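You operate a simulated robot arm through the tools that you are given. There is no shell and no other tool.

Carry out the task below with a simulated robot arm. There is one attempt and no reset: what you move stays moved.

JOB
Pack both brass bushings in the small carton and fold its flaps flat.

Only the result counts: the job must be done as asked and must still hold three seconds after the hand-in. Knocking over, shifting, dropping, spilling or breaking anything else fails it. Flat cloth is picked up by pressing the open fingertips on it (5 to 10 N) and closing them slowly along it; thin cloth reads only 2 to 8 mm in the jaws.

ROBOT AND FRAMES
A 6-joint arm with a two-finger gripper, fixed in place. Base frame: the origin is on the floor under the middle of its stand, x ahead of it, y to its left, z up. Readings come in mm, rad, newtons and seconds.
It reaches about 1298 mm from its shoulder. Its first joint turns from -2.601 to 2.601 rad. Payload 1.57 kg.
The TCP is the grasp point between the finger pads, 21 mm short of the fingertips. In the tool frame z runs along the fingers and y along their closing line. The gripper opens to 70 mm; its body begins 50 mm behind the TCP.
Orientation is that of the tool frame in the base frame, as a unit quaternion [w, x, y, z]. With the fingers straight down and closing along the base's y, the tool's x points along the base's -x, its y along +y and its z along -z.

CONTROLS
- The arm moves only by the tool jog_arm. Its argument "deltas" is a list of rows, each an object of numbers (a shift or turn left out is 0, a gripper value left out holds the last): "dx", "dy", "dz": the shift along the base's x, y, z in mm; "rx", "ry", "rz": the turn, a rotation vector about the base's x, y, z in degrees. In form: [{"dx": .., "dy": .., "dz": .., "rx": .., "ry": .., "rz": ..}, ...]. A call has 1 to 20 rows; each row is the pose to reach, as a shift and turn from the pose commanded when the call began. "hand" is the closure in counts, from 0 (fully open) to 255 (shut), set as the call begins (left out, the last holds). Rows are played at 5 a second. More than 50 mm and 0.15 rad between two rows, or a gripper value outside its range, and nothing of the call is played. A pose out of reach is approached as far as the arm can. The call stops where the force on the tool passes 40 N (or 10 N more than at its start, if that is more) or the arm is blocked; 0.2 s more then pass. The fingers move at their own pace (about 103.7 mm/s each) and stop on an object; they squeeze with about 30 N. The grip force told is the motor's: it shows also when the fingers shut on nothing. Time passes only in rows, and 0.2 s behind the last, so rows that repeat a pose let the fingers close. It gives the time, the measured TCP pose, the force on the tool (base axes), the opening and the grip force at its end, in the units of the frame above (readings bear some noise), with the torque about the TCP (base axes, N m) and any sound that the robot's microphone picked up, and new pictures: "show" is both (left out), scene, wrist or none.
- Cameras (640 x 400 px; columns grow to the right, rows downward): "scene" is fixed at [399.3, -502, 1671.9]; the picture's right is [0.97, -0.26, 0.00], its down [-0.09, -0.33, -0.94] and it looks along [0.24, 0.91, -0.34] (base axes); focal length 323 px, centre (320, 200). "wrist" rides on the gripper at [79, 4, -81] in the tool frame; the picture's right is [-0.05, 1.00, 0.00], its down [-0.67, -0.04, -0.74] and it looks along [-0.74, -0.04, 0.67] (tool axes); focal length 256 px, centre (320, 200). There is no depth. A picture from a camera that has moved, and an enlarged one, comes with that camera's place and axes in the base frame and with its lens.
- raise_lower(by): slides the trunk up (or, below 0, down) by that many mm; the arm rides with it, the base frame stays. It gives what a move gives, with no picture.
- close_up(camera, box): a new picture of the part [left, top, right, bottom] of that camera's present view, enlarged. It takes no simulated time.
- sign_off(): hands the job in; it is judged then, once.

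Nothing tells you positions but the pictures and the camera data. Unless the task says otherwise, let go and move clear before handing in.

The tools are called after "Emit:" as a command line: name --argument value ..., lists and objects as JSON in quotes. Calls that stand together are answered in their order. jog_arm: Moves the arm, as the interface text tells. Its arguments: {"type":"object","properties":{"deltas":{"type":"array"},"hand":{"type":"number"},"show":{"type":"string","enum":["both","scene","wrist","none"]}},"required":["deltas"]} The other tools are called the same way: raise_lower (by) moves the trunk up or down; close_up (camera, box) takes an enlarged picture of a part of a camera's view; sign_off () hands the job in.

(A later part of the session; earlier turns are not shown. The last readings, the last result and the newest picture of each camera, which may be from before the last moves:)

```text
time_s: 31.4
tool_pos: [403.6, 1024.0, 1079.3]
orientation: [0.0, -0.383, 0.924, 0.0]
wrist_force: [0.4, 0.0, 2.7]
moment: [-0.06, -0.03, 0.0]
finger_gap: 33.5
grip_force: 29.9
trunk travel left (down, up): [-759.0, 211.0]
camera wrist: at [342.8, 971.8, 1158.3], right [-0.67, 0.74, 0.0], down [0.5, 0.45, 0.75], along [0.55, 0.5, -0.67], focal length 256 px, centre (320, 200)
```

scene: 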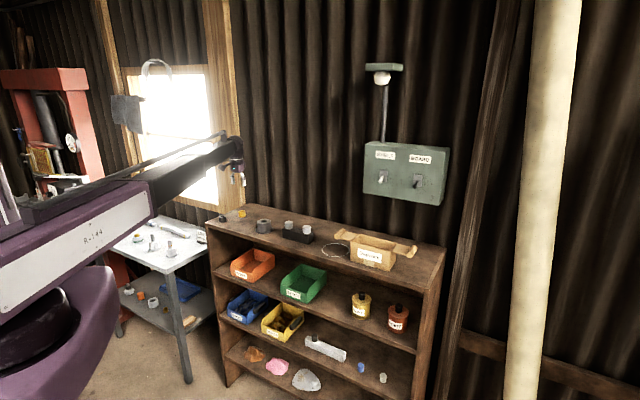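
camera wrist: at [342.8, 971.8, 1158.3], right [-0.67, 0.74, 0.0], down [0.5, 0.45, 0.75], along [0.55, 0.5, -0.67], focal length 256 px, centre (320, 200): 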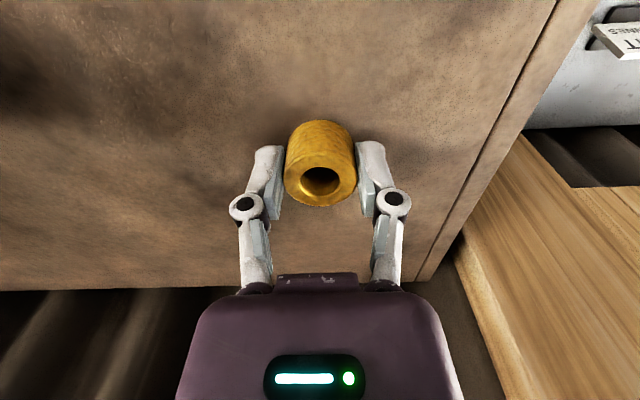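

The second bushing is gripped (33.5 mm). I'll lift it and carry it to the other half of the carton, above (880, 452).

Emit:
raise_lower --by 160

Emit:
jog_arm --deltas '[{"dx": 29.8, "dy": -35.8}, {"dx": 59.6, "dy": -71.6}, {"dx": 89.4, "dy": -107.3}, {"dx": 119.3, "dy": -143.1}, {"dx": 149.1, "dy": -178.9}, {"dx": 178.9, "dy": -214.7}, {"dx": 208.7, "dy": -250.5}, {"dx": 238.5, "dy": -286.3}, {"dx": 268.3, "dy": -322}, {"dx": 298.1, "dy": -357.8}, {"dx": 327.9, "dy": -393.6}, {"dx": 357.8, "dy": -429.4}, {"dx": 387.6, "dy": -465.2}, {"dx": 417.4, "dy": -500.9}, {"dx": 447.2, "dy": -536.7}, {"dx": 477, "dy": -572.5}, {"dx": 477, "dy": -572.5}]' --hand 255

```text
time_s: 33.3
tool_pos: [402.7, 1025.4, 1237.8]
orientation: [0.0, -0.382, 0.924, 0.0]
wrist_force: [0.6, 0.4, -0.8]
moment: [0.01, 0.0, 0.02]
finger_gap: 33.3
grip_force: 30.1
trunk travel left (down, up): [-919.0, 51.0]
```

```text
time_s: 36.9
tool_pos: [879.1, 454.1, 1238.6]
orientation: [-0.001, -0.383, 0.924, -0.001]
wrist_force: [-0.8, 0.8, -1.4]
moment: [-0.01, -0.01, -0.04]
finger_gap: 33.3
grip_force: 30.6
trunk travel left (down, up): [-919.0, 51.0]
camera wrist: at [819.9, 400.6, 1318.1], right [-0.67, 0.74, 0.0], down [0.5, 0.45, 0.74], along [0.55, 0.5, -0.67], focal length 256 px, centre (320, 200)
```

scene: 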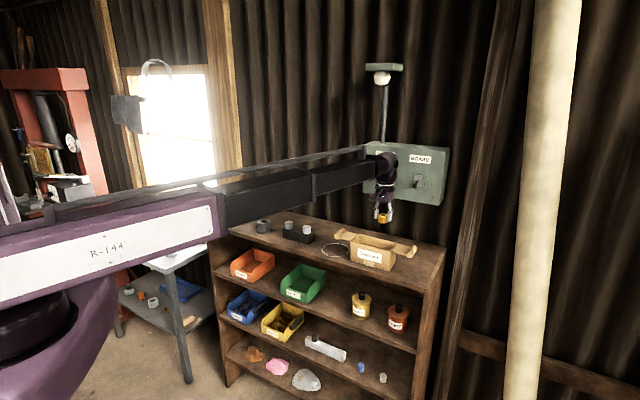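
wrist: 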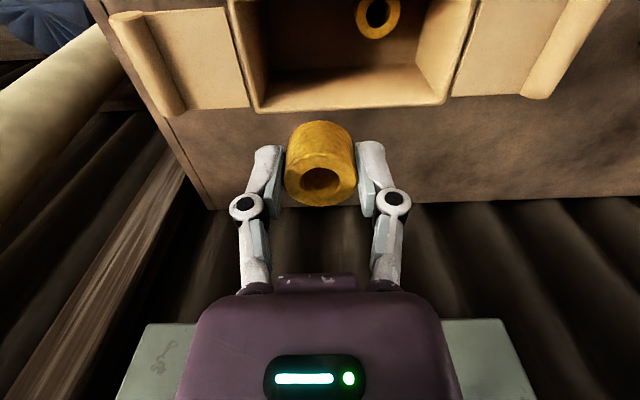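

The carton and first bushing are exactly where measured, and the hand is over the free half. I'll nudge it 2 mm and lower to the rim.

Emit:
jog_arm --deltas '[{"dx": -0.3, "dy": -2.5}, {"dx": -0.3, "dy": -2.5}]' --hand 255 --show "none"

Emit:
raise_lower --by -85

Emit:
close_up --camera "wrist" --box '[40, 0, 600, 350]'

Emit:
close_up --camera "scene" --box '[325, 190, 435, 282]'

```text
time_s: 37.5
tool_pos: [879.6, 450.5, 1237.7]
orientation: [0.0, -0.383, 0.924, 0.0]
wrist_force: [-0.3, 0.4, -1.7]
moment: [0.02, 0.0, -0.01]
finger_gap: 33.2
grip_force: 30.0
trunk travel left (down, up): [-919.0, 51.0]
```

```text
time_s: 38.7
tool_pos: [880.1, 451.5, 1153.2]
orientation: [0.0, -0.383, 0.924, 0.0]
wrist_force: [-0.4, -0.3, -0.6]
moment: [-0.02, -0.02, -0.01]
finger_gap: 33.5
grip_force: 29.9
trunk travel left (down, up): [-834.0, 136.0]
```

```text
1.14 times, centred on (320, 175) of wrist
camera zoom: at [819.8, 397.2, 1233.1], right [-0.67, 0.74, 0.0], down [0.5, 0.45, 0.74], along [0.55, 0.5, -0.67], focal length 293 px, centre (320, 229)
```

zoom: 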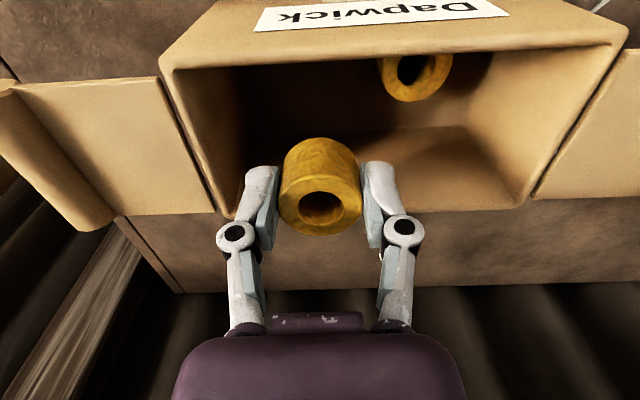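

```text
4.35 times, centred on (380, 236) of scene
camera zoom: at [399.3, -502.0, 1671.9], right [0.97, -0.26, 0.0], down [-0.09, -0.33, -0.94], along [0.24, 0.91, -0.34], focal length 1403 px, centre (59, 44)
```

zoom: 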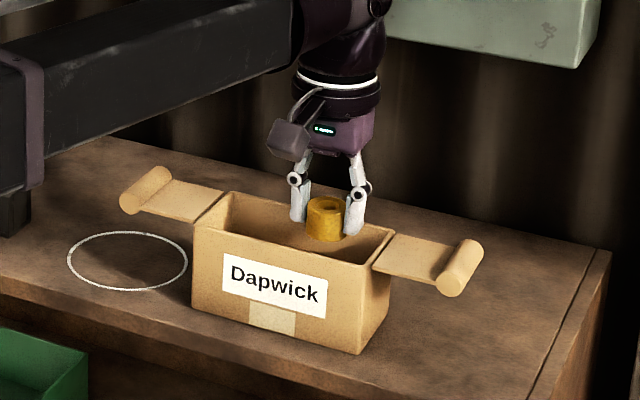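

Everything lines up, with about 3 mm between the bushing and the back wall. I'll add 2 mm of margin and lower it in two stages.

Emit:
jog_arm --deltas '[{"dx": -1.4, "dy": -1.4}, {"dx": -1.4, "dy": -1.4}]' --hand 255 --show "none"

Emit:
raise_lower --by -50

Emit:
raise_lower --by -16

Emit:
close_up --camera "scene" --box '[325, 190, 435, 282]'

Emit:
close_up --camera "wrist" --box '[40, 0, 600, 350]'

```text
time_s: 39.3
tool_pos: [879.3, 448.5, 1152.6]
orientation: [0.0, -0.382, 0.924, 0.0]
wrist_force: [0.6, -0.1, -1.9]
moment: [0.01, 0.03, -0.02]
finger_gap: 33.1
grip_force: 29.8
trunk travel left (down, up): [-834.0, 136.0]
```

```text
time_s: 40.2
tool_pos: [879.1, 448.7, 1102.8]
orientation: [0.0, -0.383, 0.924, 0.0]
wrist_force: [0.1, 0.0, -1.2]
moment: [0.01, 0.01, -0.01]
finger_gap: 33.7
grip_force: 29.8
trunk travel left (down, up): [-784.0, 186.0]
```

```text
time_s: 40.8
tool_pos: [877.8, 448.8, 1085.6]
orientation: [0.0, -0.383, 0.924, 0.0]
wrist_force: [0.0, 0.2, -1.3]
moment: [0.0, 0.01, 0.0]
finger_gap: 33.4
grip_force: 29.3
trunk travel left (down, up): [-768.0, 202.0]
```

```text
4.35 times, centred on (380, 236) of scene
camera zoom: at [399.3, -502.0, 1671.9], right [0.97, -0.26, 0.0], down [-0.09, -0.33, -0.94], along [0.24, 0.91, -0.34], focal length 1403 px, centre (59, 44)
```

zoom: 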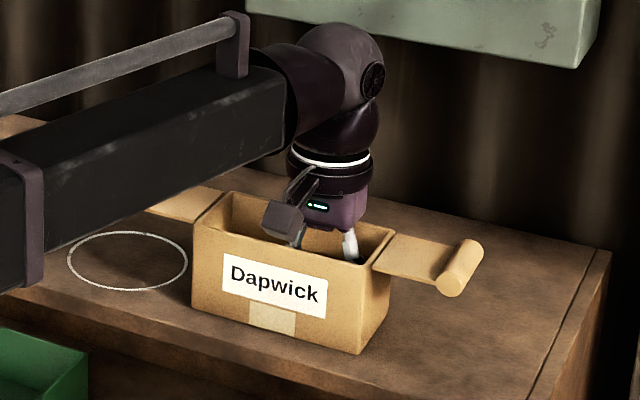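

```text
1.14 times, centred on (320, 175) of wrist
camera zoom: at [818.2, 395.7, 1167.1], right [-0.67, 0.74, 0.0], down [0.5, 0.45, 0.74], along [0.55, 0.5, -0.67], focal length 293 px, centre (320, 229)
```

zoom: 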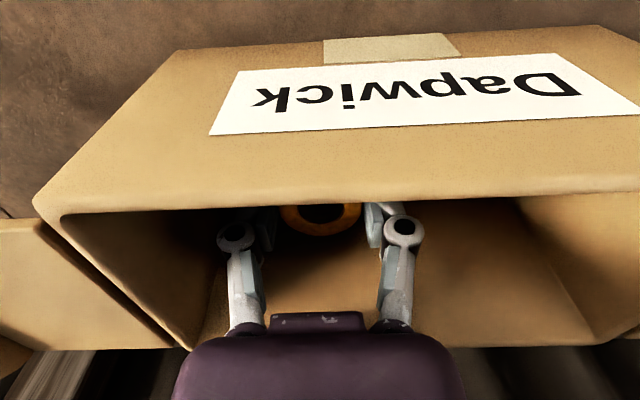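

No contact was felt on the way down, and the second bushing is just above the carton floor. I'll release it and raise the hand well clear.

Emit:
jog_arm --deltas '[{"dx": 0}, {"dx": 0}, {"dx": 0}]' --hand 98 --show "none"

Emit:
raise_lower --by 180

Emit:
close_up --camera "wrist" --box '[0, 0, 640, 400]'

Emit:
close_up --camera "scene" --box '[325, 200, 425, 282]'

```text
time_s: 41.6
tool_pos: [878.5, 449.3, 1086.3]
orientation: [0.001, -0.382, 0.924, 0.0]
wrist_force: [0.6, 0.2, 0.4]
moment: [0.01, 0.0, 0.0]
finger_gap: 43.0
grip_force: 0.0
trunk travel left (down, up): [-768.0, 202.0]
```

```text
time_s: 43.6
tool_pos: [878.8, 448.4, 1265.8]
orientation: [-0.001, -0.383, 0.924, 0.0]
wrist_force: [-0.9, -0.9, 0.5]
moment: [0.02, 0.0, 0.01]
finger_gap: 43.0
grip_force: 0.0
trunk travel left (down, up): [-948.0, 22.0]
```

```text
1.00 times, centred on (320, 200) of wrist (not enlarged: the box is as wide or as high as the picture)
camera zoom: at [818.3, 395.9, 1347.0], right [-0.67, 0.74, 0.0], down [0.5, 0.45, 0.74], along [0.55, 0.5, -0.67], focal length 256 px, centre (320, 200)
```

zoom: 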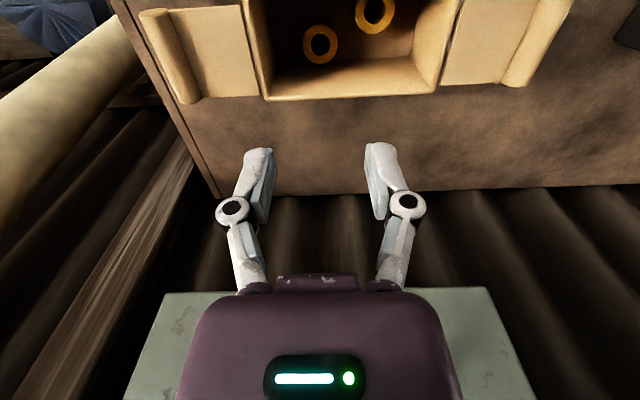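

```text
4.88 times, centred on (375, 241) of scene
camera zoom: at [399.3, -502.0, 1671.9], right [0.97, -0.26, 0.0], down [-0.09, -0.33, -0.94], along [0.24, 0.91, -0.34], focal length 1574 px, centre (52, -0)
```

zoom: 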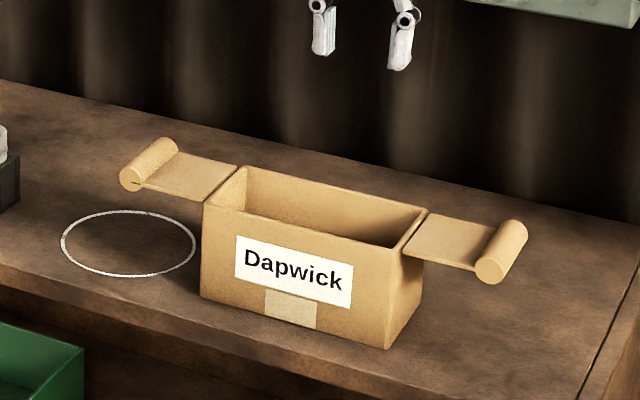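

Both bushings stand in the carton. For the flaps, I want to use the closed fingers as a rod parallel to the hinges, lifting each flap from beneath and folding it over. I'll back off to free space, turn the tool by −90° and test whether the wrist can tilt.

Emit:
jog_arm --deltas '[{"dx": -12, "dy": -12, "rz": -8}, {"dx": -24, "dy": -24, "rz": -16}, {"dx": -36, "dy": -36, "rz": -24}, {"dx": -48, "dy": -48, "rz": -32}, {"dx": -60, "dy": -60, "rz": -40}, {"dx": -72, "dy": -72, "rz": -48}, {"dx": -84, "dy": -84, "rz": -56}, {"dx": -96, "dy": -96, "rz": -64}, {"dx": -108, "dy": -108, "rz": -72}, {"dx": -120, "dy": -120, "rz": -80}, {"dx": -132, "dy": -132, "rz": -85}, {"dx": -140, "dy": -140, "rz": -90}, {"dx": -140, "dy": -140, "rz": -90}]' --hand 255

```text
time_s: 46.4
tool_pos: [737.6, 308.6, 1266.3]
orientation: [0.0, 0.383, 0.924, 0.0]
wrist_force: [-0.3, 0.0, 0.7]
moment: [-0.02, 0.0, 0.03]
finger_gap: 0.0
grip_force: 28.5
trunk travel left (down, up): [-948.0, 22.0]
camera wrist: at [684.0, 367.7, 1347.0], right [0.74, 0.67, 0.0], down [0.45, -0.5, 0.74], along [0.5, -0.55, -0.67], focal length 256 px, centre (320, 200)
```

scene: 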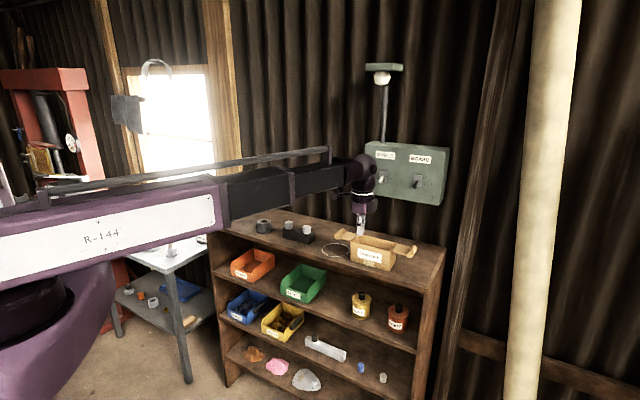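
wrist: 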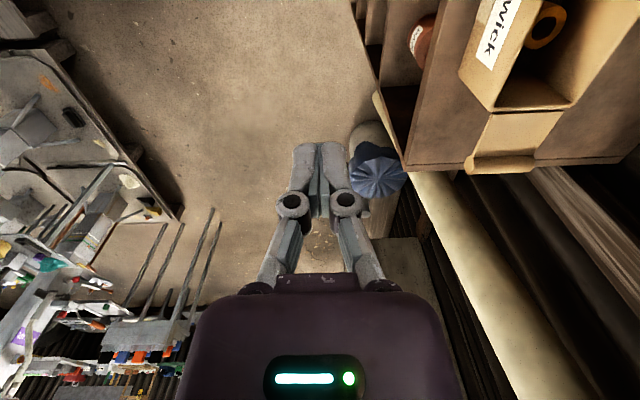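

The turn worked, and the hand is now closed with the closing line along the carton's short side. I'll test a small 8° tilt that brings the fingers up towards the shelf.

Emit:
jog_arm --deltas '[{"rx": 2.83, "ry": -2.83}, {"rx": 5.66, "ry": -5.66}, {"rx": 5.66, "ry": -5.66}]' --hand 255 --show "none"

```text
time_s: 47.2
tool_pos: [739.2, 308.4, 1268.3]
orientation: [0.027, 0.381, 0.922, 0.065]
wrist_force: [0.3, 0.2, -0.2]
moment: [0.0, -0.02, 0.01]
finger_gap: 0.1
grip_force: 28.2
trunk travel left (down, up): [-948.0, 22.0]
```

The tilt is accepted, with a slight rise in height. I'll tilt further to about 40° to see how position behaves.

Emit:
jog_arm --deltas '[{"rx": 5.66, "ry": -5.66}, {"rx": 11.3, "ry": -11.3}, {"rx": 17, "ry": -17}, {"rx": 22.6, "ry": -22.6}, {"rx": 22.6, "ry": -22.6}]' --hand 255 --show "both"

```text
time_s: 48.4
tool_pos: [737.9, 310.7, 1310.8]
orientation: [0.131, 0.359, 0.868, 0.316]
wrist_force: [-0.2, 0.0, -0.9]
moment: [-0.01, -0.02, 0.01]
finger_gap: 0.0
grip_force: 28.7
out of reach, approached as far as the arm can: row 1, 2, 3, 4, 5
trunk travel left (down, up): [-948.0, 22.0]
camera wrist: at [646.6, 331.4, 1374.2], right [0.58, 0.5, 0.64], down [0.11, -0.83, 0.55], along [0.81, -0.24, -0.54], focal length 256 px, centre (320, 200)
```

scene: 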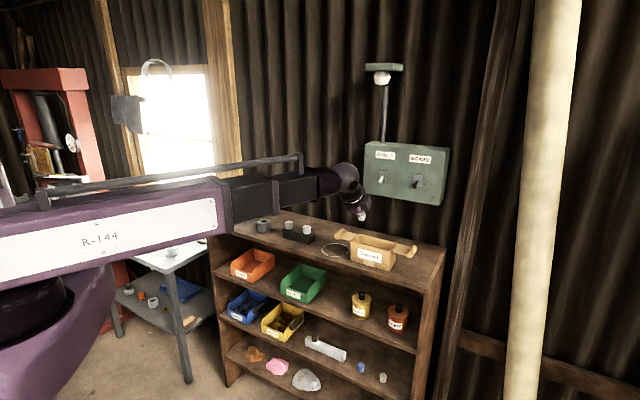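
wrist: 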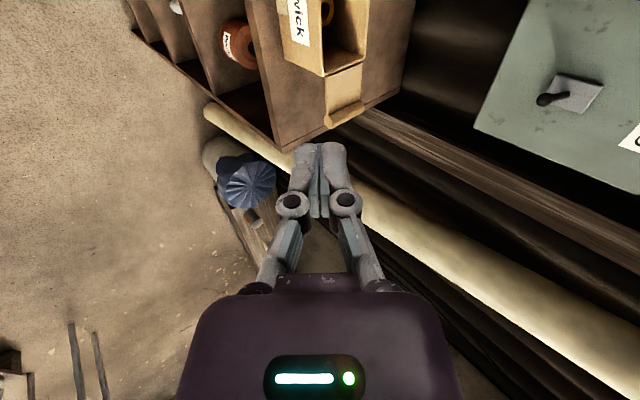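

The wrist holds x and y while tilting, and the height rises with it (the wrist pivot is about 191 mm behind the TCP). The boom runs straight out from the base, so a horizontal tool can work from in front of the shelf. I'll tilt the rest of the way to horizontal in free space.

Emit:
jog_arm --deltas '[{"rx": 5.3, "ry": -5.3}, {"rx": 10.6, "ry": -10.6}, {"rx": 15.9, "ry": -15.9}, {"rx": 21.2, "ry": -21.2}, {"rx": 26.5, "ry": -26.5}, {"rx": 31.8, "ry": -31.8}, {"rx": 35.4, "ry": -35.4}, {"rx": 35.4, "ry": -35.4}]' --hand 255 --show "both"

```text
time_s: 50.2
tool_pos: [738.4, 310.9, 1451.7]
orientation: [0.271, 0.27, 0.653, 0.653]
wrist_force: [0.6, 0.0, 0.2]
moment: [-0.03, 0.01, 0.01]
finger_gap: 0.0
grip_force: 28.8
out of reach, approached as far as the arm can: row 1, 2, 3, 4, 5, 6, 7, 8
trunk travel left (down, up): [-948.0, 22.0]
camera wrist: at [623.9, 309.3, 1456.3], right [0.04, -0.04, 1.0], down [-0.06, -1.0, -0.04], along [1.0, -0.05, -0.04], focal length 256 px, centre (320, 200)
```

scene: 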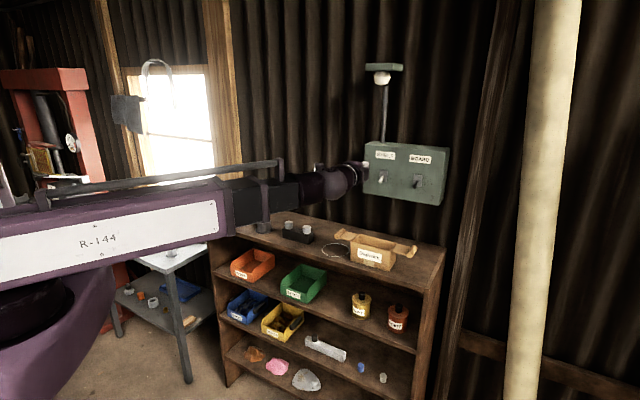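
wrist: 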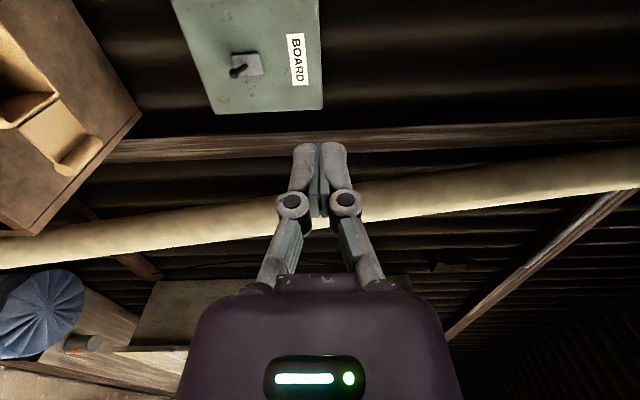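

The tool is now level and points straight at the shelf, in front of its edge. I'll lower the trunk to bring it near flap height while still in free space.

Emit:
raise_lower --by -280

Emit:
close_up --camera "scene" --box '[0, 0, 640, 400]'

Emit:
close_up --camera "wrist" --box '[0, 0, 640, 400]'

```text
time_s: 53.1
tool_pos: [738.4, 309.2, 1172.6]
orientation: [0.27, 0.27, 0.653, 0.654]
wrist_force: [0.6, -0.2, -0.2]
moment: [0.05, 0.0, 0.02]
finger_gap: 0.0
grip_force: 28.6
trunk travel left (down, up): [-668.0, 302.0]
```

```text
1.00 times, centred on (320, 200) of scene (not enlarged: the box is as wide or as high as the picture)
camera zoom: at [399.3, -502.0, 1671.9], right [0.97, -0.26, 0.0], down [-0.09, -0.33, -0.94], along [0.24, 0.91, -0.34], focal length 323 px, centre (320, 200)
```

zoom: 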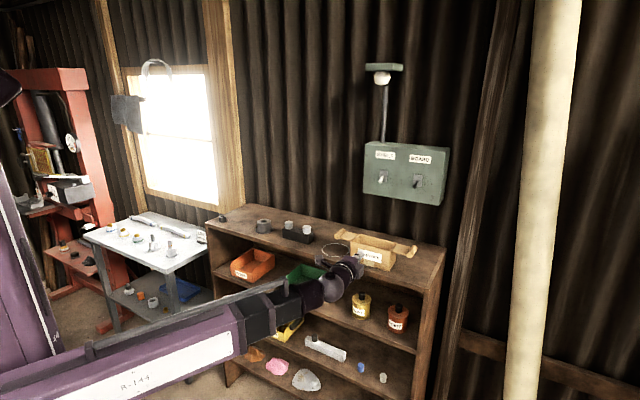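

```text
1.00 times, centred on (320, 200) of wrist (not enlarged: the box is as wide or as high as the picture)
camera zoom: at [623.8, 309.3, 1176.3], right [0.04, -0.04, 1.0], down [-0.06, -1.0, -0.04], along [1.0, -0.05, -0.04], focal length 256 px, centre (320, 200)
```

zoom: 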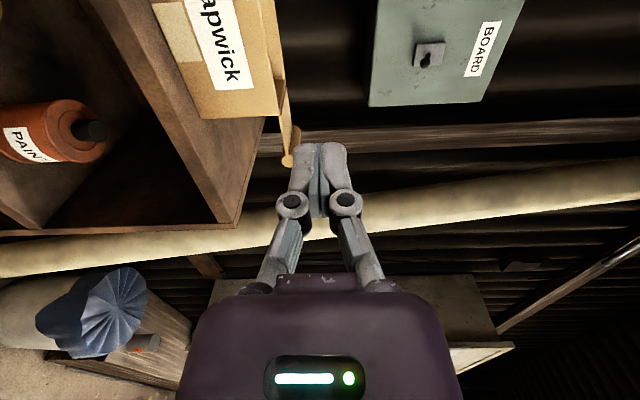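

From this side view the right flap's plane and roll are at z ≈ 1130, matching the earlier estimate. I'll move to in front of the right flap at about e1 +108 mm from the carton centre, then lower below flap level.

Emit:
jog_arm --deltas '[{"dx": 40, "dy": -2}, {"dx": 80, "dy": -4}, {"dx": 113.5, "dy": -5.5}, {"dx": 113.5, "dy": -5.5}]' --hand 255 --show "none"

Emit:
raise_lower --by -72

Emit:
close_up --camera "scene" --box '[290, 200, 470, 330]'

Emit:
close_up --camera "wrist" --box '[0, 0, 640, 400]'

```text
time_s: 54.1
tool_pos: [850.6, 305.4, 1172.3]
orientation: [0.27, 0.271, 0.654, 0.652]
wrist_force: [-0.3, -0.2, 0.3]
moment: [0.01, -0.02, -0.01]
finger_gap: 0.0
grip_force: 28.5
trunk travel left (down, up): [-668.0, 302.0]
```

```text
time_s: 55.2
tool_pos: [851.9, 305.4, 1100.0]
orientation: [0.27, 0.271, 0.654, 0.653]
wrist_force: [0.2, 0.1, -0.6]
moment: [-0.03, 0.02, 0.01]
finger_gap: 0.1
grip_force: 28.5
trunk travel left (down, up): [-596.0, 374.0]
```

```text
3.08 times, centred on (380, 265) of scene
camera zoom: at [399.3, -502.0, 1671.9], right [0.97, -0.26, 0.0], down [-0.09, -0.33, -0.94], along [0.24, 0.91, -0.34], focal length 993 px, centre (135, 0)
```

zoom: 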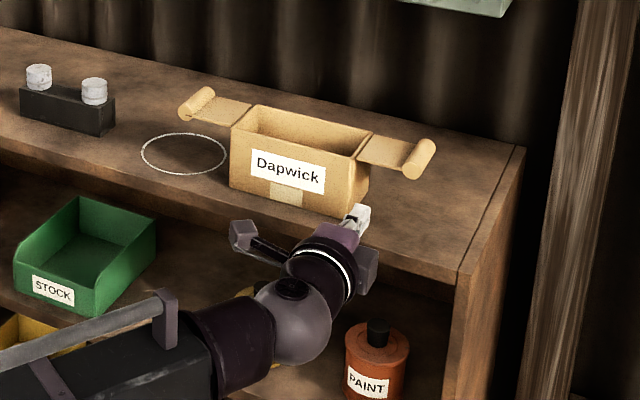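

```text
1.00 times, centred on (320, 200) of wrist (not enlarged: the box is as wide or as high as the picture)
camera zoom: at [737.3, 304.0, 1104.2], right [0.04, -0.04, 1.0], down [-0.06, -1.0, -0.03], along [1.0, -0.05, -0.04], focal length 256 px, centre (320, 200)
```

zoom: 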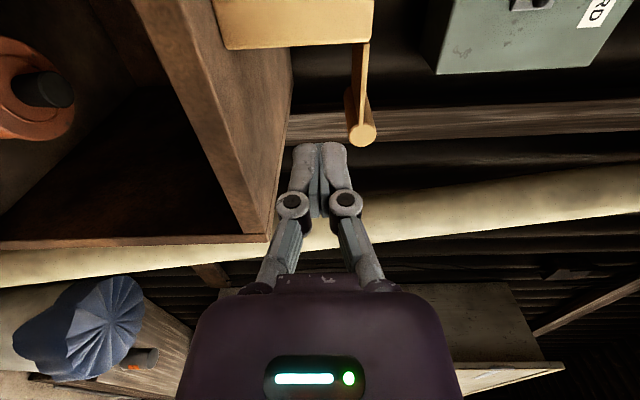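

The rod is level with the space under the right flap, whose roll axis is at z ≈ 1129. I'll drop 4 mm more for clearance and slide it in under the flap.

Emit:
raise_lower --by -4

Emit:
jog_arm --deltas '[{"dx": 18, "dy": 18}, {"dx": 36, "dy": 36}, {"dx": 54, "dy": 54}, {"dx": 74, "dy": 74}, {"dx": 74, "dy": 74}]' --hand 255 --show "wrist"

Emit:
close_up --camera "scene" --box '[310, 200, 450, 300]'

```text
time_s: 55.7
tool_pos: [852.1, 305.2, 1097.1]
orientation: [0.271, 0.272, 0.653, 0.653]
wrist_force: [-0.3, -0.8, 0.9]
moment: [0.01, -0.01, 0.02]
finger_gap: 0.0
grip_force: 28.2
trunk travel left (down, up): [-592.0, 378.0]
```

```text
time_s: 56.9
tool_pos: [926.8, 378.8, 1097.7]
orientation: [0.271, 0.271, 0.653, 0.653]
wrist_force: [0.6, -0.3, -0.8]
moment: [0.01, 0.0, -0.02]
finger_gap: 0.0
grip_force: 27.9
trunk travel left (down, up): [-592.0, 378.0]
camera wrist: at [811.2, 378.5, 1100.2], right [0.04, -0.04, 1.0], down [-0.06, -1.0, -0.04], along [1.0, -0.05, -0.04], focal length 256 px, centre (320, 200)
```

wrist: 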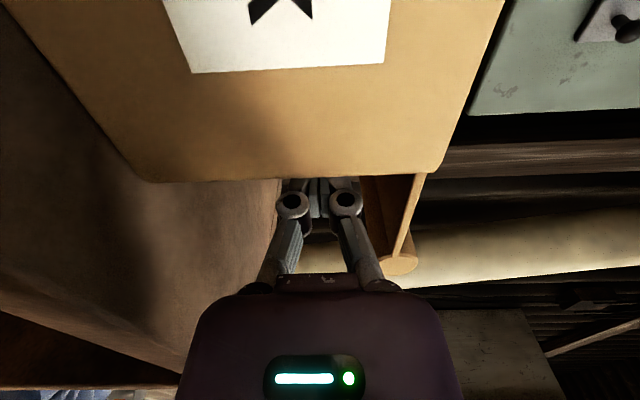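

```text
4.00 times, centred on (380, 250) of scene
camera zoom: at [399.3, -502.0, 1671.9], right [0.97, -0.26, 0.0], down [-0.09, -0.33, -0.94], along [0.24, 0.91, -0.34], focal length 1291 px, centre (80, 0)
```

zoom: 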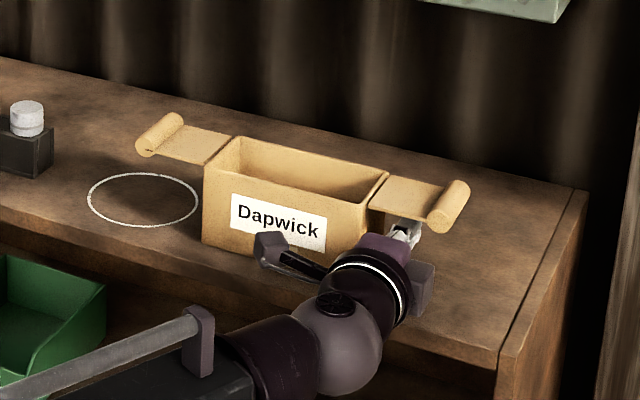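

The fingers are now under the right flap with no contact force. I'll raise in small steps, watching the force and the flap.

Emit:
raise_lower --by 20

Emit:
close_up --camera "wrist" --box '[160, 80, 560, 330]'

Emit:
close_up --camera "scene" --box '[330, 210, 430, 280]'

```text
time_s: 57.6
tool_pos: [924.8, 379.4, 1116.7]
orientation: [0.271, 0.271, 0.653, 0.653]
wrist_force: [0.9, 0.3, 0.3]
moment: [0.0, 0.0, 0.0]
finger_gap: 0.0
grip_force: 28.6
trunk travel left (down, up): [-612.0, 358.0]
```

```text
1.60 times, centred on (360, 205) of wrist
camera zoom: at [811.3, 378.2, 1120.3], right [0.04, -0.04, 1.0], down [-0.06, -1.0, -0.04], along [1.0, -0.05, -0.04], focal length 410 px, centre (256, 192)
```

zoom: 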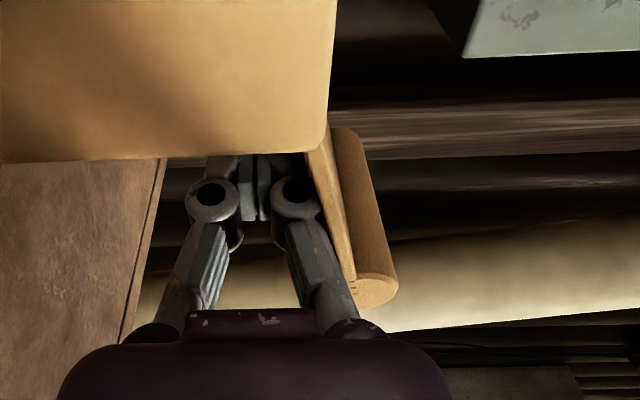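

```text
5.71 times, centred on (380, 245) of scene
camera zoom: at [399.3, -502.0, 1671.9], right [0.97, -0.26, 0.0], down [-0.09, -0.33, -0.94], along [0.24, 0.91, -0.34], focal length 1844 px, centre (-23, -57)
```

zoom: 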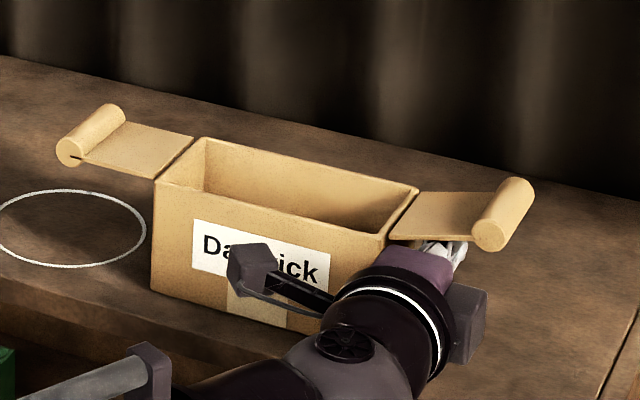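

The flap lifts freely with almost no force, so the hinge is light. I'll raise further to bring it to about 58°.

Emit:
raise_lower --by 32

Emit:
close_up --camera "wrist" --box '[160, 80, 560, 330]'

Emit:
close_up --camera "scene" --box '[330, 210, 430, 280]'

```text
time_s: 58.3
tool_pos: [925.6, 379.8, 1148.4]
orientation: [0.271, 0.271, 0.654, 0.652]
wrist_force: [-0.3, 0.1, 0.6]
moment: [0.07, -0.01, -0.06]
finger_gap: 0.0
grip_force: 28.7
trunk travel left (down, up): [-644.0, 326.0]
```

```text
1.60 times, centred on (360, 205) of wrist
camera zoom: at [811.3, 378.3, 1152.2], right [0.04, -0.04, 1.0], down [-0.06, -1.0, -0.04], along [1.0, -0.05, -0.04], focal length 410 px, centre (256, 192)
```

zoom: 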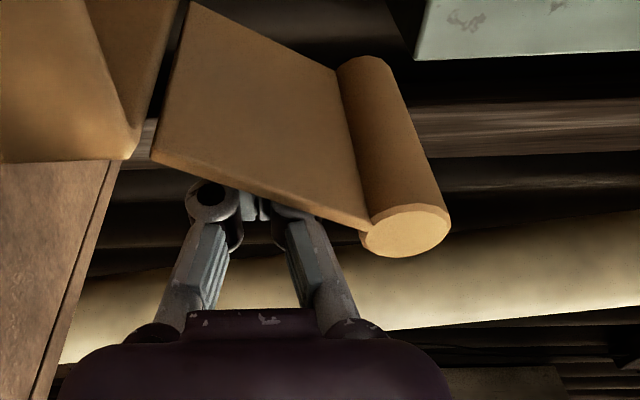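

```text
5.71 times, centred on (380, 245) of scene
camera zoom: at [399.3, -502.0, 1671.9], right [0.97, -0.26, 0.0], down [-0.09, -0.33, -0.94], along [0.24, 0.91, -0.34], focal length 1844 px, centre (-23, -57)
```

zoom: 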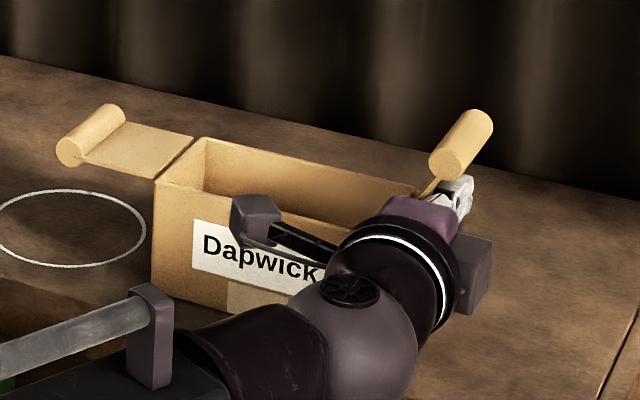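

The flap is at about 55° and still moves freely. I'll push inward towards the carton to bring it near upright.

Emit:
jog_arm --deltas '[{"dx": -4.5, "dy": 4.5}, {"dx": -9, "dy": 9}, {"dx": -13.4, "dy": 13.4}, {"dx": -13.4, "dy": 13.4}]' --hand 255 --show "none"

Emit:
raise_lower --by 9

Emit:
close_up --camera "wrist" --box '[160, 80, 560, 330]'

Emit:
close_up --camera "scene" --box '[330, 210, 430, 280]'

```text
time_s: 59.3
tool_pos: [911.6, 392.2, 1147.8]
orientation: [0.27, 0.271, 0.653, 0.653]
wrist_force: [0.0, -0.3, 0.3]
moment: [0.03, -0.01, 0.0]
finger_gap: 6.2
grip_force: 28.8
trunk travel left (down, up): [-644.0, 326.0]
```

```text
time_s: 59.9
tool_pos: [911.9, 391.8, 1158.8]
orientation: [0.27, 0.271, 0.654, 0.653]
wrist_force: [0.6, -0.1, 0.2]
moment: [-0.01, 0.01, -0.01]
finger_gap: 0.1
grip_force: 28.7
trunk travel left (down, up): [-653.0, 317.0]
```

```text
1.60 times, centred on (360, 205) of wrist
camera zoom: at [797.6, 391.3, 1161.2], right [0.04, -0.04, 1.0], down [-0.06, -1.0, -0.04], along [1.0, -0.05, -0.04], focal length 410 px, centre (256, 192)
```

zoom: 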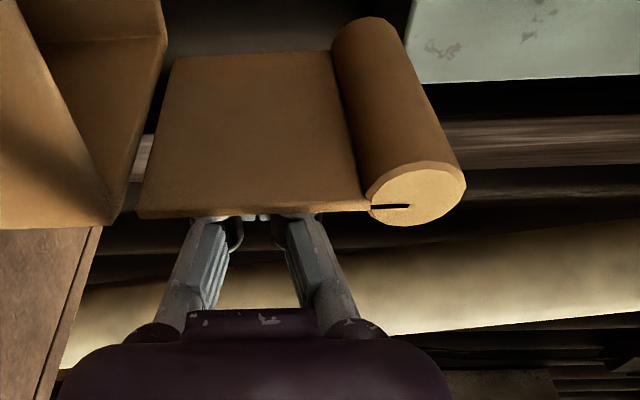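

```text
5.71 times, centred on (380, 245) of scene
camera zoom: at [399.3, -502.0, 1671.9], right [0.97, -0.26, 0.0], down [-0.09, -0.33, -0.94], along [0.24, 0.91, -0.34], focal length 1844 px, centre (-23, -57)
```

zoom: 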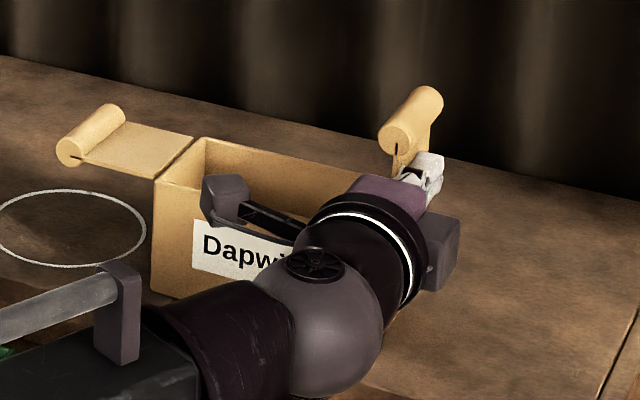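

The flap stands almost upright and the rod's underside is above the rim. I'll keep pushing inward slowly to take it past vertical.

Emit:
jog_arm --deltas '[{"dx": -3.5, "dy": 3.5}, {"dx": -7, "dy": 7}, {"dx": -10.5, "dy": 10.5}, {"dx": -14, "dy": 14}, {"dx": -14, "dy": 14}]' --hand 255 --show "none"

Emit:
close_up --camera "wrist" --box '[160, 80, 560, 330]'

Emit:
close_up --camera "scene" --box '[330, 210, 430, 280]'

```text
time_s: 61.1
tool_pos: [898.4, 406.0, 1157.2]
orientation: [0.27, 0.271, 0.654, 0.653]
wrist_force: [1.2, -1.6, 0.6]
moment: [-0.07, -0.02, 0.0]
finger_gap: 0.0
grip_force: 28.7
trunk travel left (down, up): [-653.0, 317.0]
```

```text
1.60 times, centred on (360, 205) of wrist
camera zoom: at [783.7, 404.8, 1161.2], right [0.04, -0.04, 1.0], down [-0.06, -1.0, -0.03], along [1.0, -0.05, -0.04], focal length 410 px, centre (256, 192)
```

zoom: 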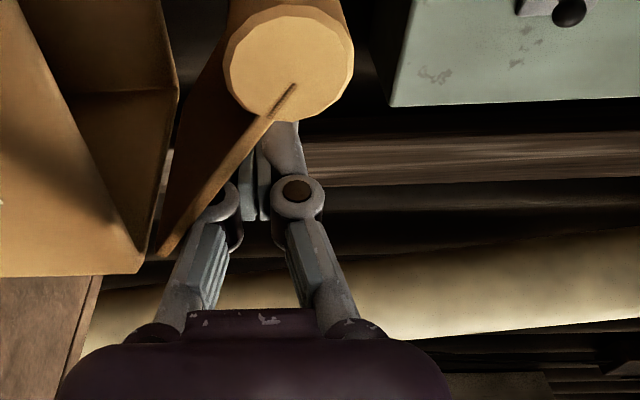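

```text
5.71 times, centred on (380, 245) of scene
camera zoom: at [399.3, -502.0, 1671.9], right [0.97, -0.26, 0.0], down [-0.09, -0.33, -0.94], along [0.24, 0.91, -0.34], focal length 1844 px, centre (-23, -57)
```

zoom: 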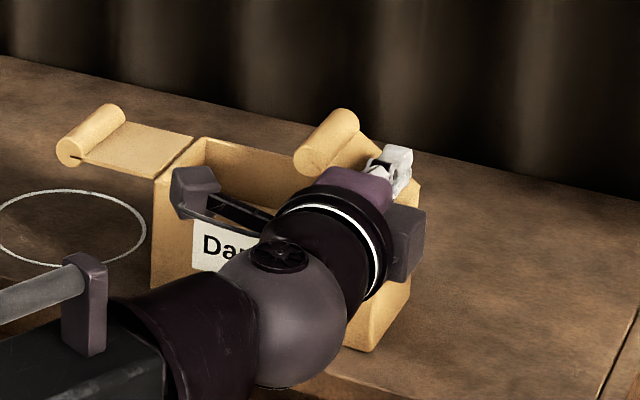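

The flap is well past upright, at roughly 130°, with only about 2 N on the tool. I'll continue inward.

Emit:
jog_arm --deltas '[{"dx": -3.5, "dy": 3.5}, {"dx": -7, "dy": 7}, {"dx": -10.5, "dy": 10.5}, {"dx": -14, "dy": 14}, {"dx": -14, "dy": 14}]' --hand 255 --show "none"

Emit:
close_up --camera "wrist" --box '[160, 80, 560, 330]'

Emit:
close_up --camera "scene" --box '[330, 210, 430, 280]'

```text
time_s: 62.3
tool_pos: [883.2, 420.1, 1158.4]
orientation: [0.27, 0.271, 0.653, 0.654]
wrist_force: [0.1, -0.4, 1.2]
moment: [-0.07, 0.02, -0.02]
finger_gap: 0.0
grip_force: 28.8
trunk travel left (down, up): [-653.0, 317.0]
```

```text
1.60 times, centred on (360, 205) of wrist
camera zoom: at [769.2, 419.3, 1161.4], right [0.04, -0.04, 1.0], down [-0.06, -1.0, -0.04], along [1.0, -0.05, -0.04], focal length 410 px, centre (256, 192)
```

zoom: 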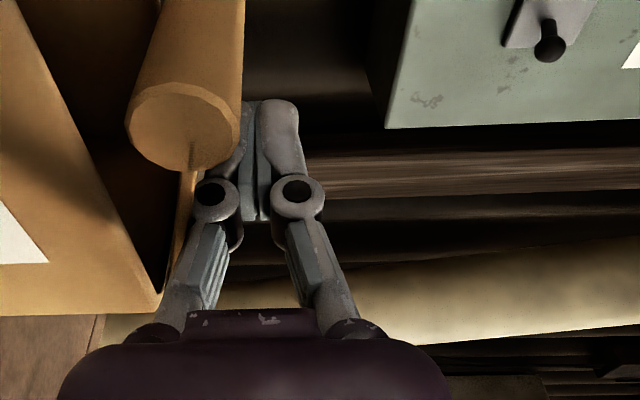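

```text
5.71 times, centred on (380, 245) of scene
camera zoom: at [399.3, -502.0, 1671.9], right [0.97, -0.26, 0.0], down [-0.09, -0.33, -0.94], along [0.24, 0.91, -0.34], focal length 1844 px, centre (-23, -57)
```

zoom: 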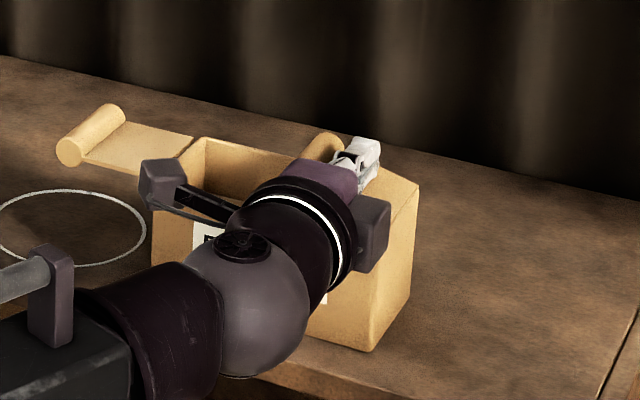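

The right flap is nearly closed at about 160°, with the rod resting over it. I'll raise slightly to see whether it stays down by itself.

Emit:
raise_lower --by 14

Emit:
close_up --camera "wrist" --box '[160, 80, 560, 330]'

Emit:
close_up --camera "scene" --box '[330, 210, 430, 280]'

```text
time_s: 62.9
tool_pos: [884.6, 420.6, 1172.1]
orientation: [0.27, 0.271, 0.653, 0.653]
wrist_force: [0.2, -0.6, -0.6]
moment: [0.0, -0.01, -0.03]
finger_gap: 0.0
grip_force: 28.3
trunk travel left (down, up): [-667.0, 303.0]
```

```text
1.60 times, centred on (360, 205) of wrist
camera zoom: at [769.6, 419.5, 1175.1], right [0.04, -0.04, 1.0], down [-0.06, -1.0, -0.03], along [1.0, -0.05, -0.04], focal length 410 px, centre (256, 192)
```

zoom: 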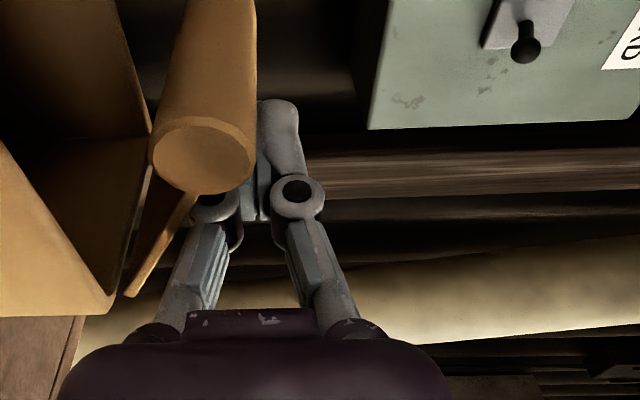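

```text
5.71 times, centred on (380, 245) of scene
camera zoom: at [399.3, -502.0, 1671.9], right [0.97, -0.26, 0.0], down [-0.09, -0.33, -0.94], along [0.24, 0.91, -0.34], focal length 1844 px, centre (-23, -57)
```

zoom: 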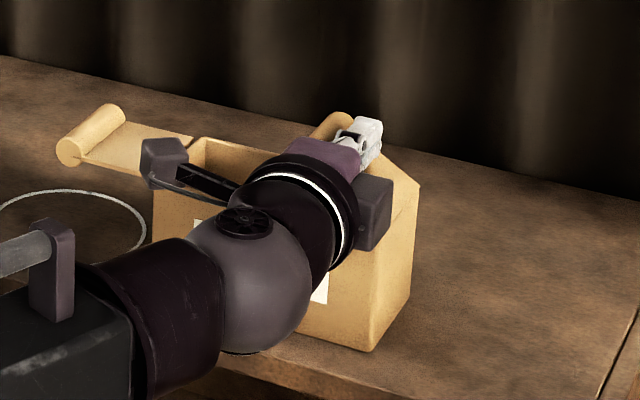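

The flap follows the rod back up, so its crease is springy. It may set once pressed properly flat, so I'll move nearer the roll for leverage and press down gently, watching the force.

Emit:
jog_arm --deltas '[{"dx": -3.5, "dy": 3.5}, {"dx": -7, "dy": 7}, {"dx": -9, "dy": 9}, {"dx": -9, "dy": 9}]' --hand 255 --show "none"

Emit:
raise_lower --by -16

Emit:
close_up --camera "wrist" --box '[160, 80, 560, 330]'

Emit:
close_up --camera "scene" --box '[330, 210, 430, 280]'

```text
time_s: 63.9
tool_pos: [875.5, 428.7, 1171.4]
orientation: [0.271, 0.271, 0.653, 0.653]
wrist_force: [0.5, -2.3, -1.2]
moment: [-0.03, -0.01, 0.01]
finger_gap: 0.0
grip_force: 28.8
trunk travel left (down, up): [-667.0, 303.0]
```

```text
time_s: 64.6
tool_pos: [874.5, 428.9, 1155.9]
orientation: [0.271, 0.271, 0.653, 0.653]
wrist_force: [0.0, -1.2, 0.6]
moment: [0.03, -0.03, 0.0]
finger_gap: 0.0
grip_force: 28.8
trunk travel left (down, up): [-651.0, 319.0]
```

```text
1.60 times, centred on (360, 205) of wrist
camera zoom: at [760.4, 428.5, 1159.1], right [0.04, -0.04, 1.0], down [-0.06, -1.0, -0.03], along [1.0, -0.05, -0.04], focal length 410 px, centre (256, 192)
```

zoom: 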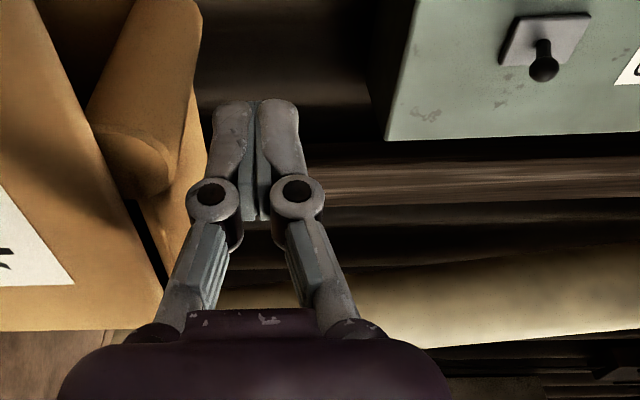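

```text
5.71 times, centred on (380, 245) of scene
camera zoom: at [399.3, -502.0, 1671.9], right [0.97, -0.26, 0.0], down [-0.09, -0.33, -0.94], along [0.24, 0.91, -0.34], focal length 1844 px, centre (-23, -57)
```

zoom: 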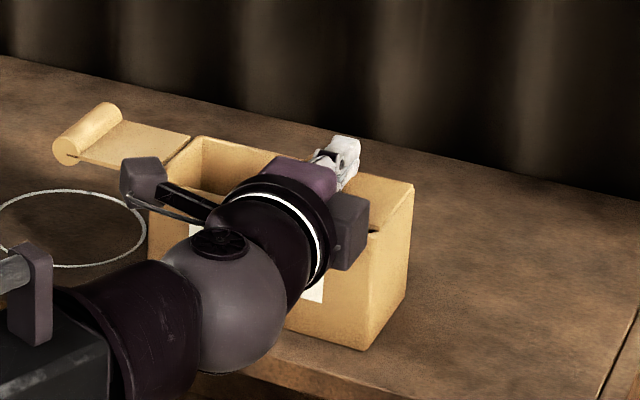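

The flap is now only a few degrees from flat with about 1 N on the tool. I'll press the last few millimetres.

Emit:
raise_lower --by -4

Emit:
close_up --camera "wrist" --box '[160, 80, 480, 280]'

Emit:
close_up --camera "scene" --box '[330, 215, 410, 275]'

```text
time_s: 65.1
tool_pos: [873.8, 430.4, 1152.9]
orientation: [0.271, 0.27, 0.654, 0.653]
wrist_force: [0.2, 0.4, -0.1]
moment: [-0.05, 0.01, -0.02]
finger_gap: 0.0
grip_force: 28.8
trunk travel left (down, up): [-647.0, 323.0]
```

```text
2.00 times, centred on (320, 180) of wrist
camera zoom: at [760.4, 428.5, 1155.2], right [0.04, -0.04, 1.0], down [-0.06, -1.0, -0.03], along [1.0, -0.05, -0.04], focal length 512 px, centre (320, 240)
```

zoom: 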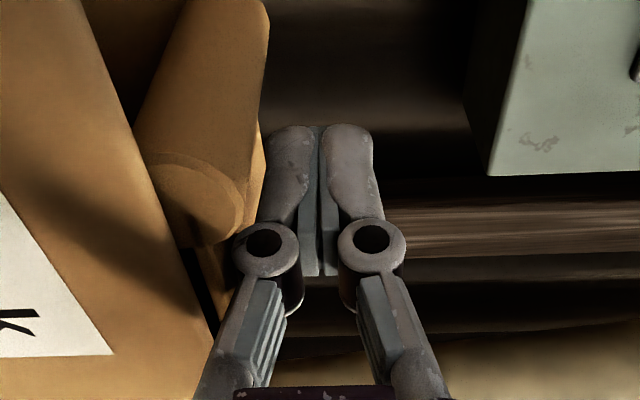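

```text
6.67 times, centred on (370, 245) of scene
camera zoom: at [399.3, -502.0, 1671.9], right [0.97, -0.26, 0.0], down [-0.09, -0.33, -0.94], along [0.24, 0.91, -0.34], focal length 2152 px, centre (-13, -100)
```

zoom: 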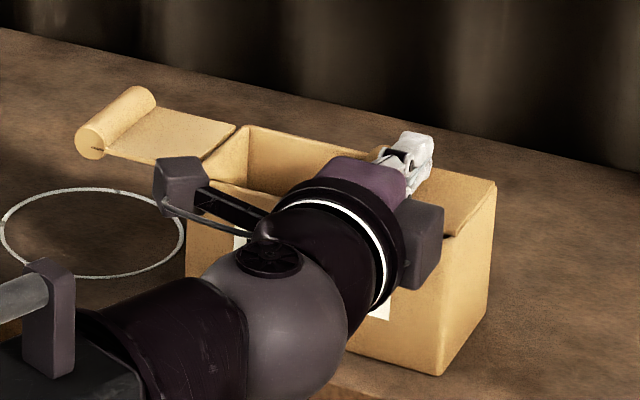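

The flap is within about 3° of flat. I'll press 2 mm more and watch for contact.

Emit:
raise_lower --by -2

Emit:
close_up --camera "wrist" --box '[160, 80, 480, 280]'

```text
time_s: 65.6
tool_pos: [873.6, 429.6, 1149.4]
orientation: [0.271, 0.271, 0.654, 0.652]
wrist_force: [-0.2, 0.1, 2.4]
moment: [-0.05, 0.05, -0.01]
finger_gap: 0.1
grip_force: 29.2
trunk travel left (down, up): [-645.0, 325.0]
```

```text
2.00 times, centred on (320, 180) of wrist
camera zoom: at [760.2, 428.4, 1153.4], right [0.04, -0.04, 1.0], down [-0.06, -1.0, -0.03], along [1.0, -0.05, -0.04], focal length 512 px, centre (320, 240)
```

zoom: 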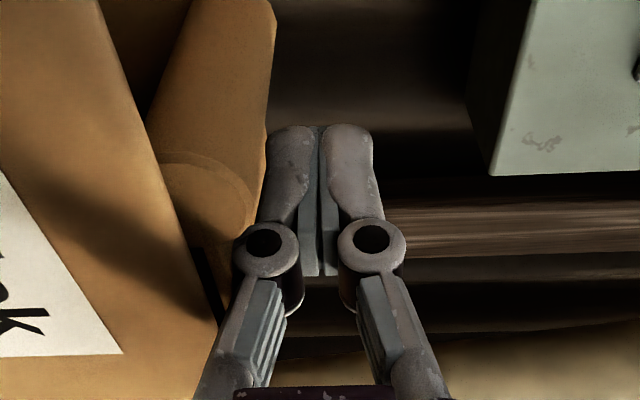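

Contact is about 2.4 N and the flap no longer moves, so it looks to be at its flat stop. I'll press 1 mm firmer, then raise to see if it stays.

Emit:
raise_lower --by -1

Emit:
raise_lower --by 12

Emit:
close_up --camera "wrist" --box '[160, 80, 480, 280]'

Emit:
close_up --camera "scene" --box '[330, 215, 410, 275]'

```text
time_s: 66.1
tool_pos: [874.1, 429.1, 1150.1]
orientation: [0.271, 0.271, 0.654, 0.653]
wrist_force: [0.0, 0.8, 9.2]
moment: [-0.13, 0.11, 0.0]
finger_gap: 0.2
grip_force: 28.3
trunk travel left (down, up): [-644.0, 326.0]
```

```text
time_s: 66.7
tool_pos: [875.0, 429.8, 1159.4]
orientation: [0.271, 0.271, 0.654, 0.653]
wrist_force: [-0.1, -0.4, -0.1]
moment: [0.0, 0.0, 0.02]
finger_gap: 0.1
grip_force: 28.2
trunk travel left (down, up): [-656.0, 314.0]
```

```text
2.00 times, centred on (320, 180) of wrist
camera zoom: at [760.6, 428.7, 1163.9], right [0.04, -0.04, 1.0], down [-0.06, -1.0, -0.03], along [1.0, -0.05, -0.04], focal length 512 px, centre (320, 240)
```

zoom: 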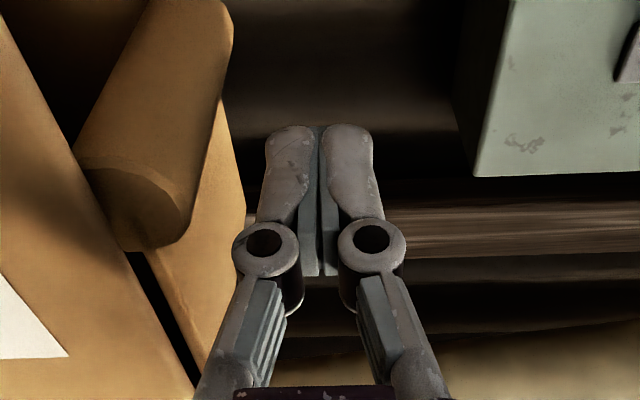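

```text
6.67 times, centred on (370, 245) of scene
camera zoom: at [399.3, -502.0, 1671.9], right [0.97, -0.26, 0.0], down [-0.09, -0.33, -0.94], along [0.24, 0.91, -0.34], focal length 2152 px, centre (-13, -100)
```

zoom: 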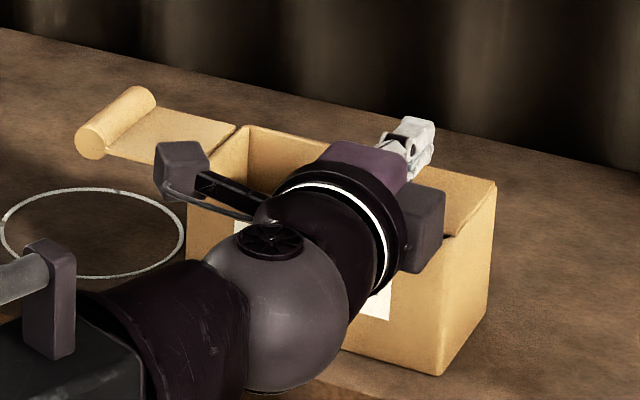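

After pressing to about 9 N and raising 12 mm, the flap seems to have stayed down without touching the fingers. I'll raise further to confirm.

Emit:
raise_lower --by 40

Emit:
close_up --camera "wrist" --box '[0, 0, 640, 400]'

Emit:
close_up --camera "scene" --box '[330, 215, 410, 275]'

```text
time_s: 67.5
tool_pos: [876.1, 430.6, 1200.9]
orientation: [0.271, 0.27, 0.654, 0.652]
wrist_force: [0.7, 0.6, 0.5]
moment: [0.02, 0.0, -0.04]
finger_gap: 0.2
grip_force: 28.6
trunk travel left (down, up): [-696.0, 274.0]
```

```text
1.00 times, centred on (320, 200) of wrist (not enlarged: the box is as wide or as high as the picture)
camera zoom: at [760.6, 428.6, 1204.1], right [0.04, -0.04, 1.0], down [-0.06, -1.0, -0.03], along [1.0, -0.05, -0.04], focal length 256 px, centre (320, 200)
```

zoom: 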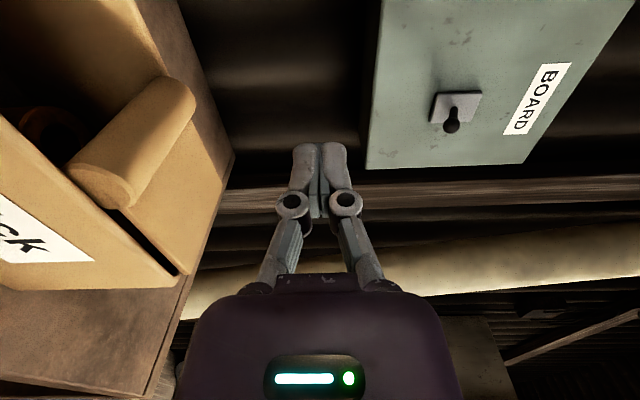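

```text
6.67 times, centred on (370, 245) of scene
camera zoom: at [399.3, -502.0, 1671.9], right [0.97, -0.26, 0.0], down [-0.09, -0.33, -0.94], along [0.24, 0.91, -0.34], focal length 2152 px, centre (-13, -100)
```

zoom: 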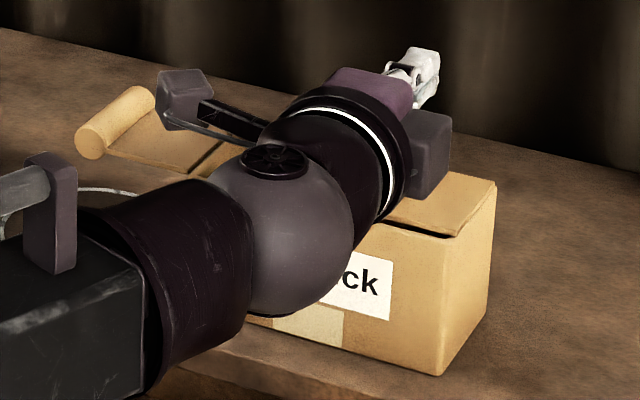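

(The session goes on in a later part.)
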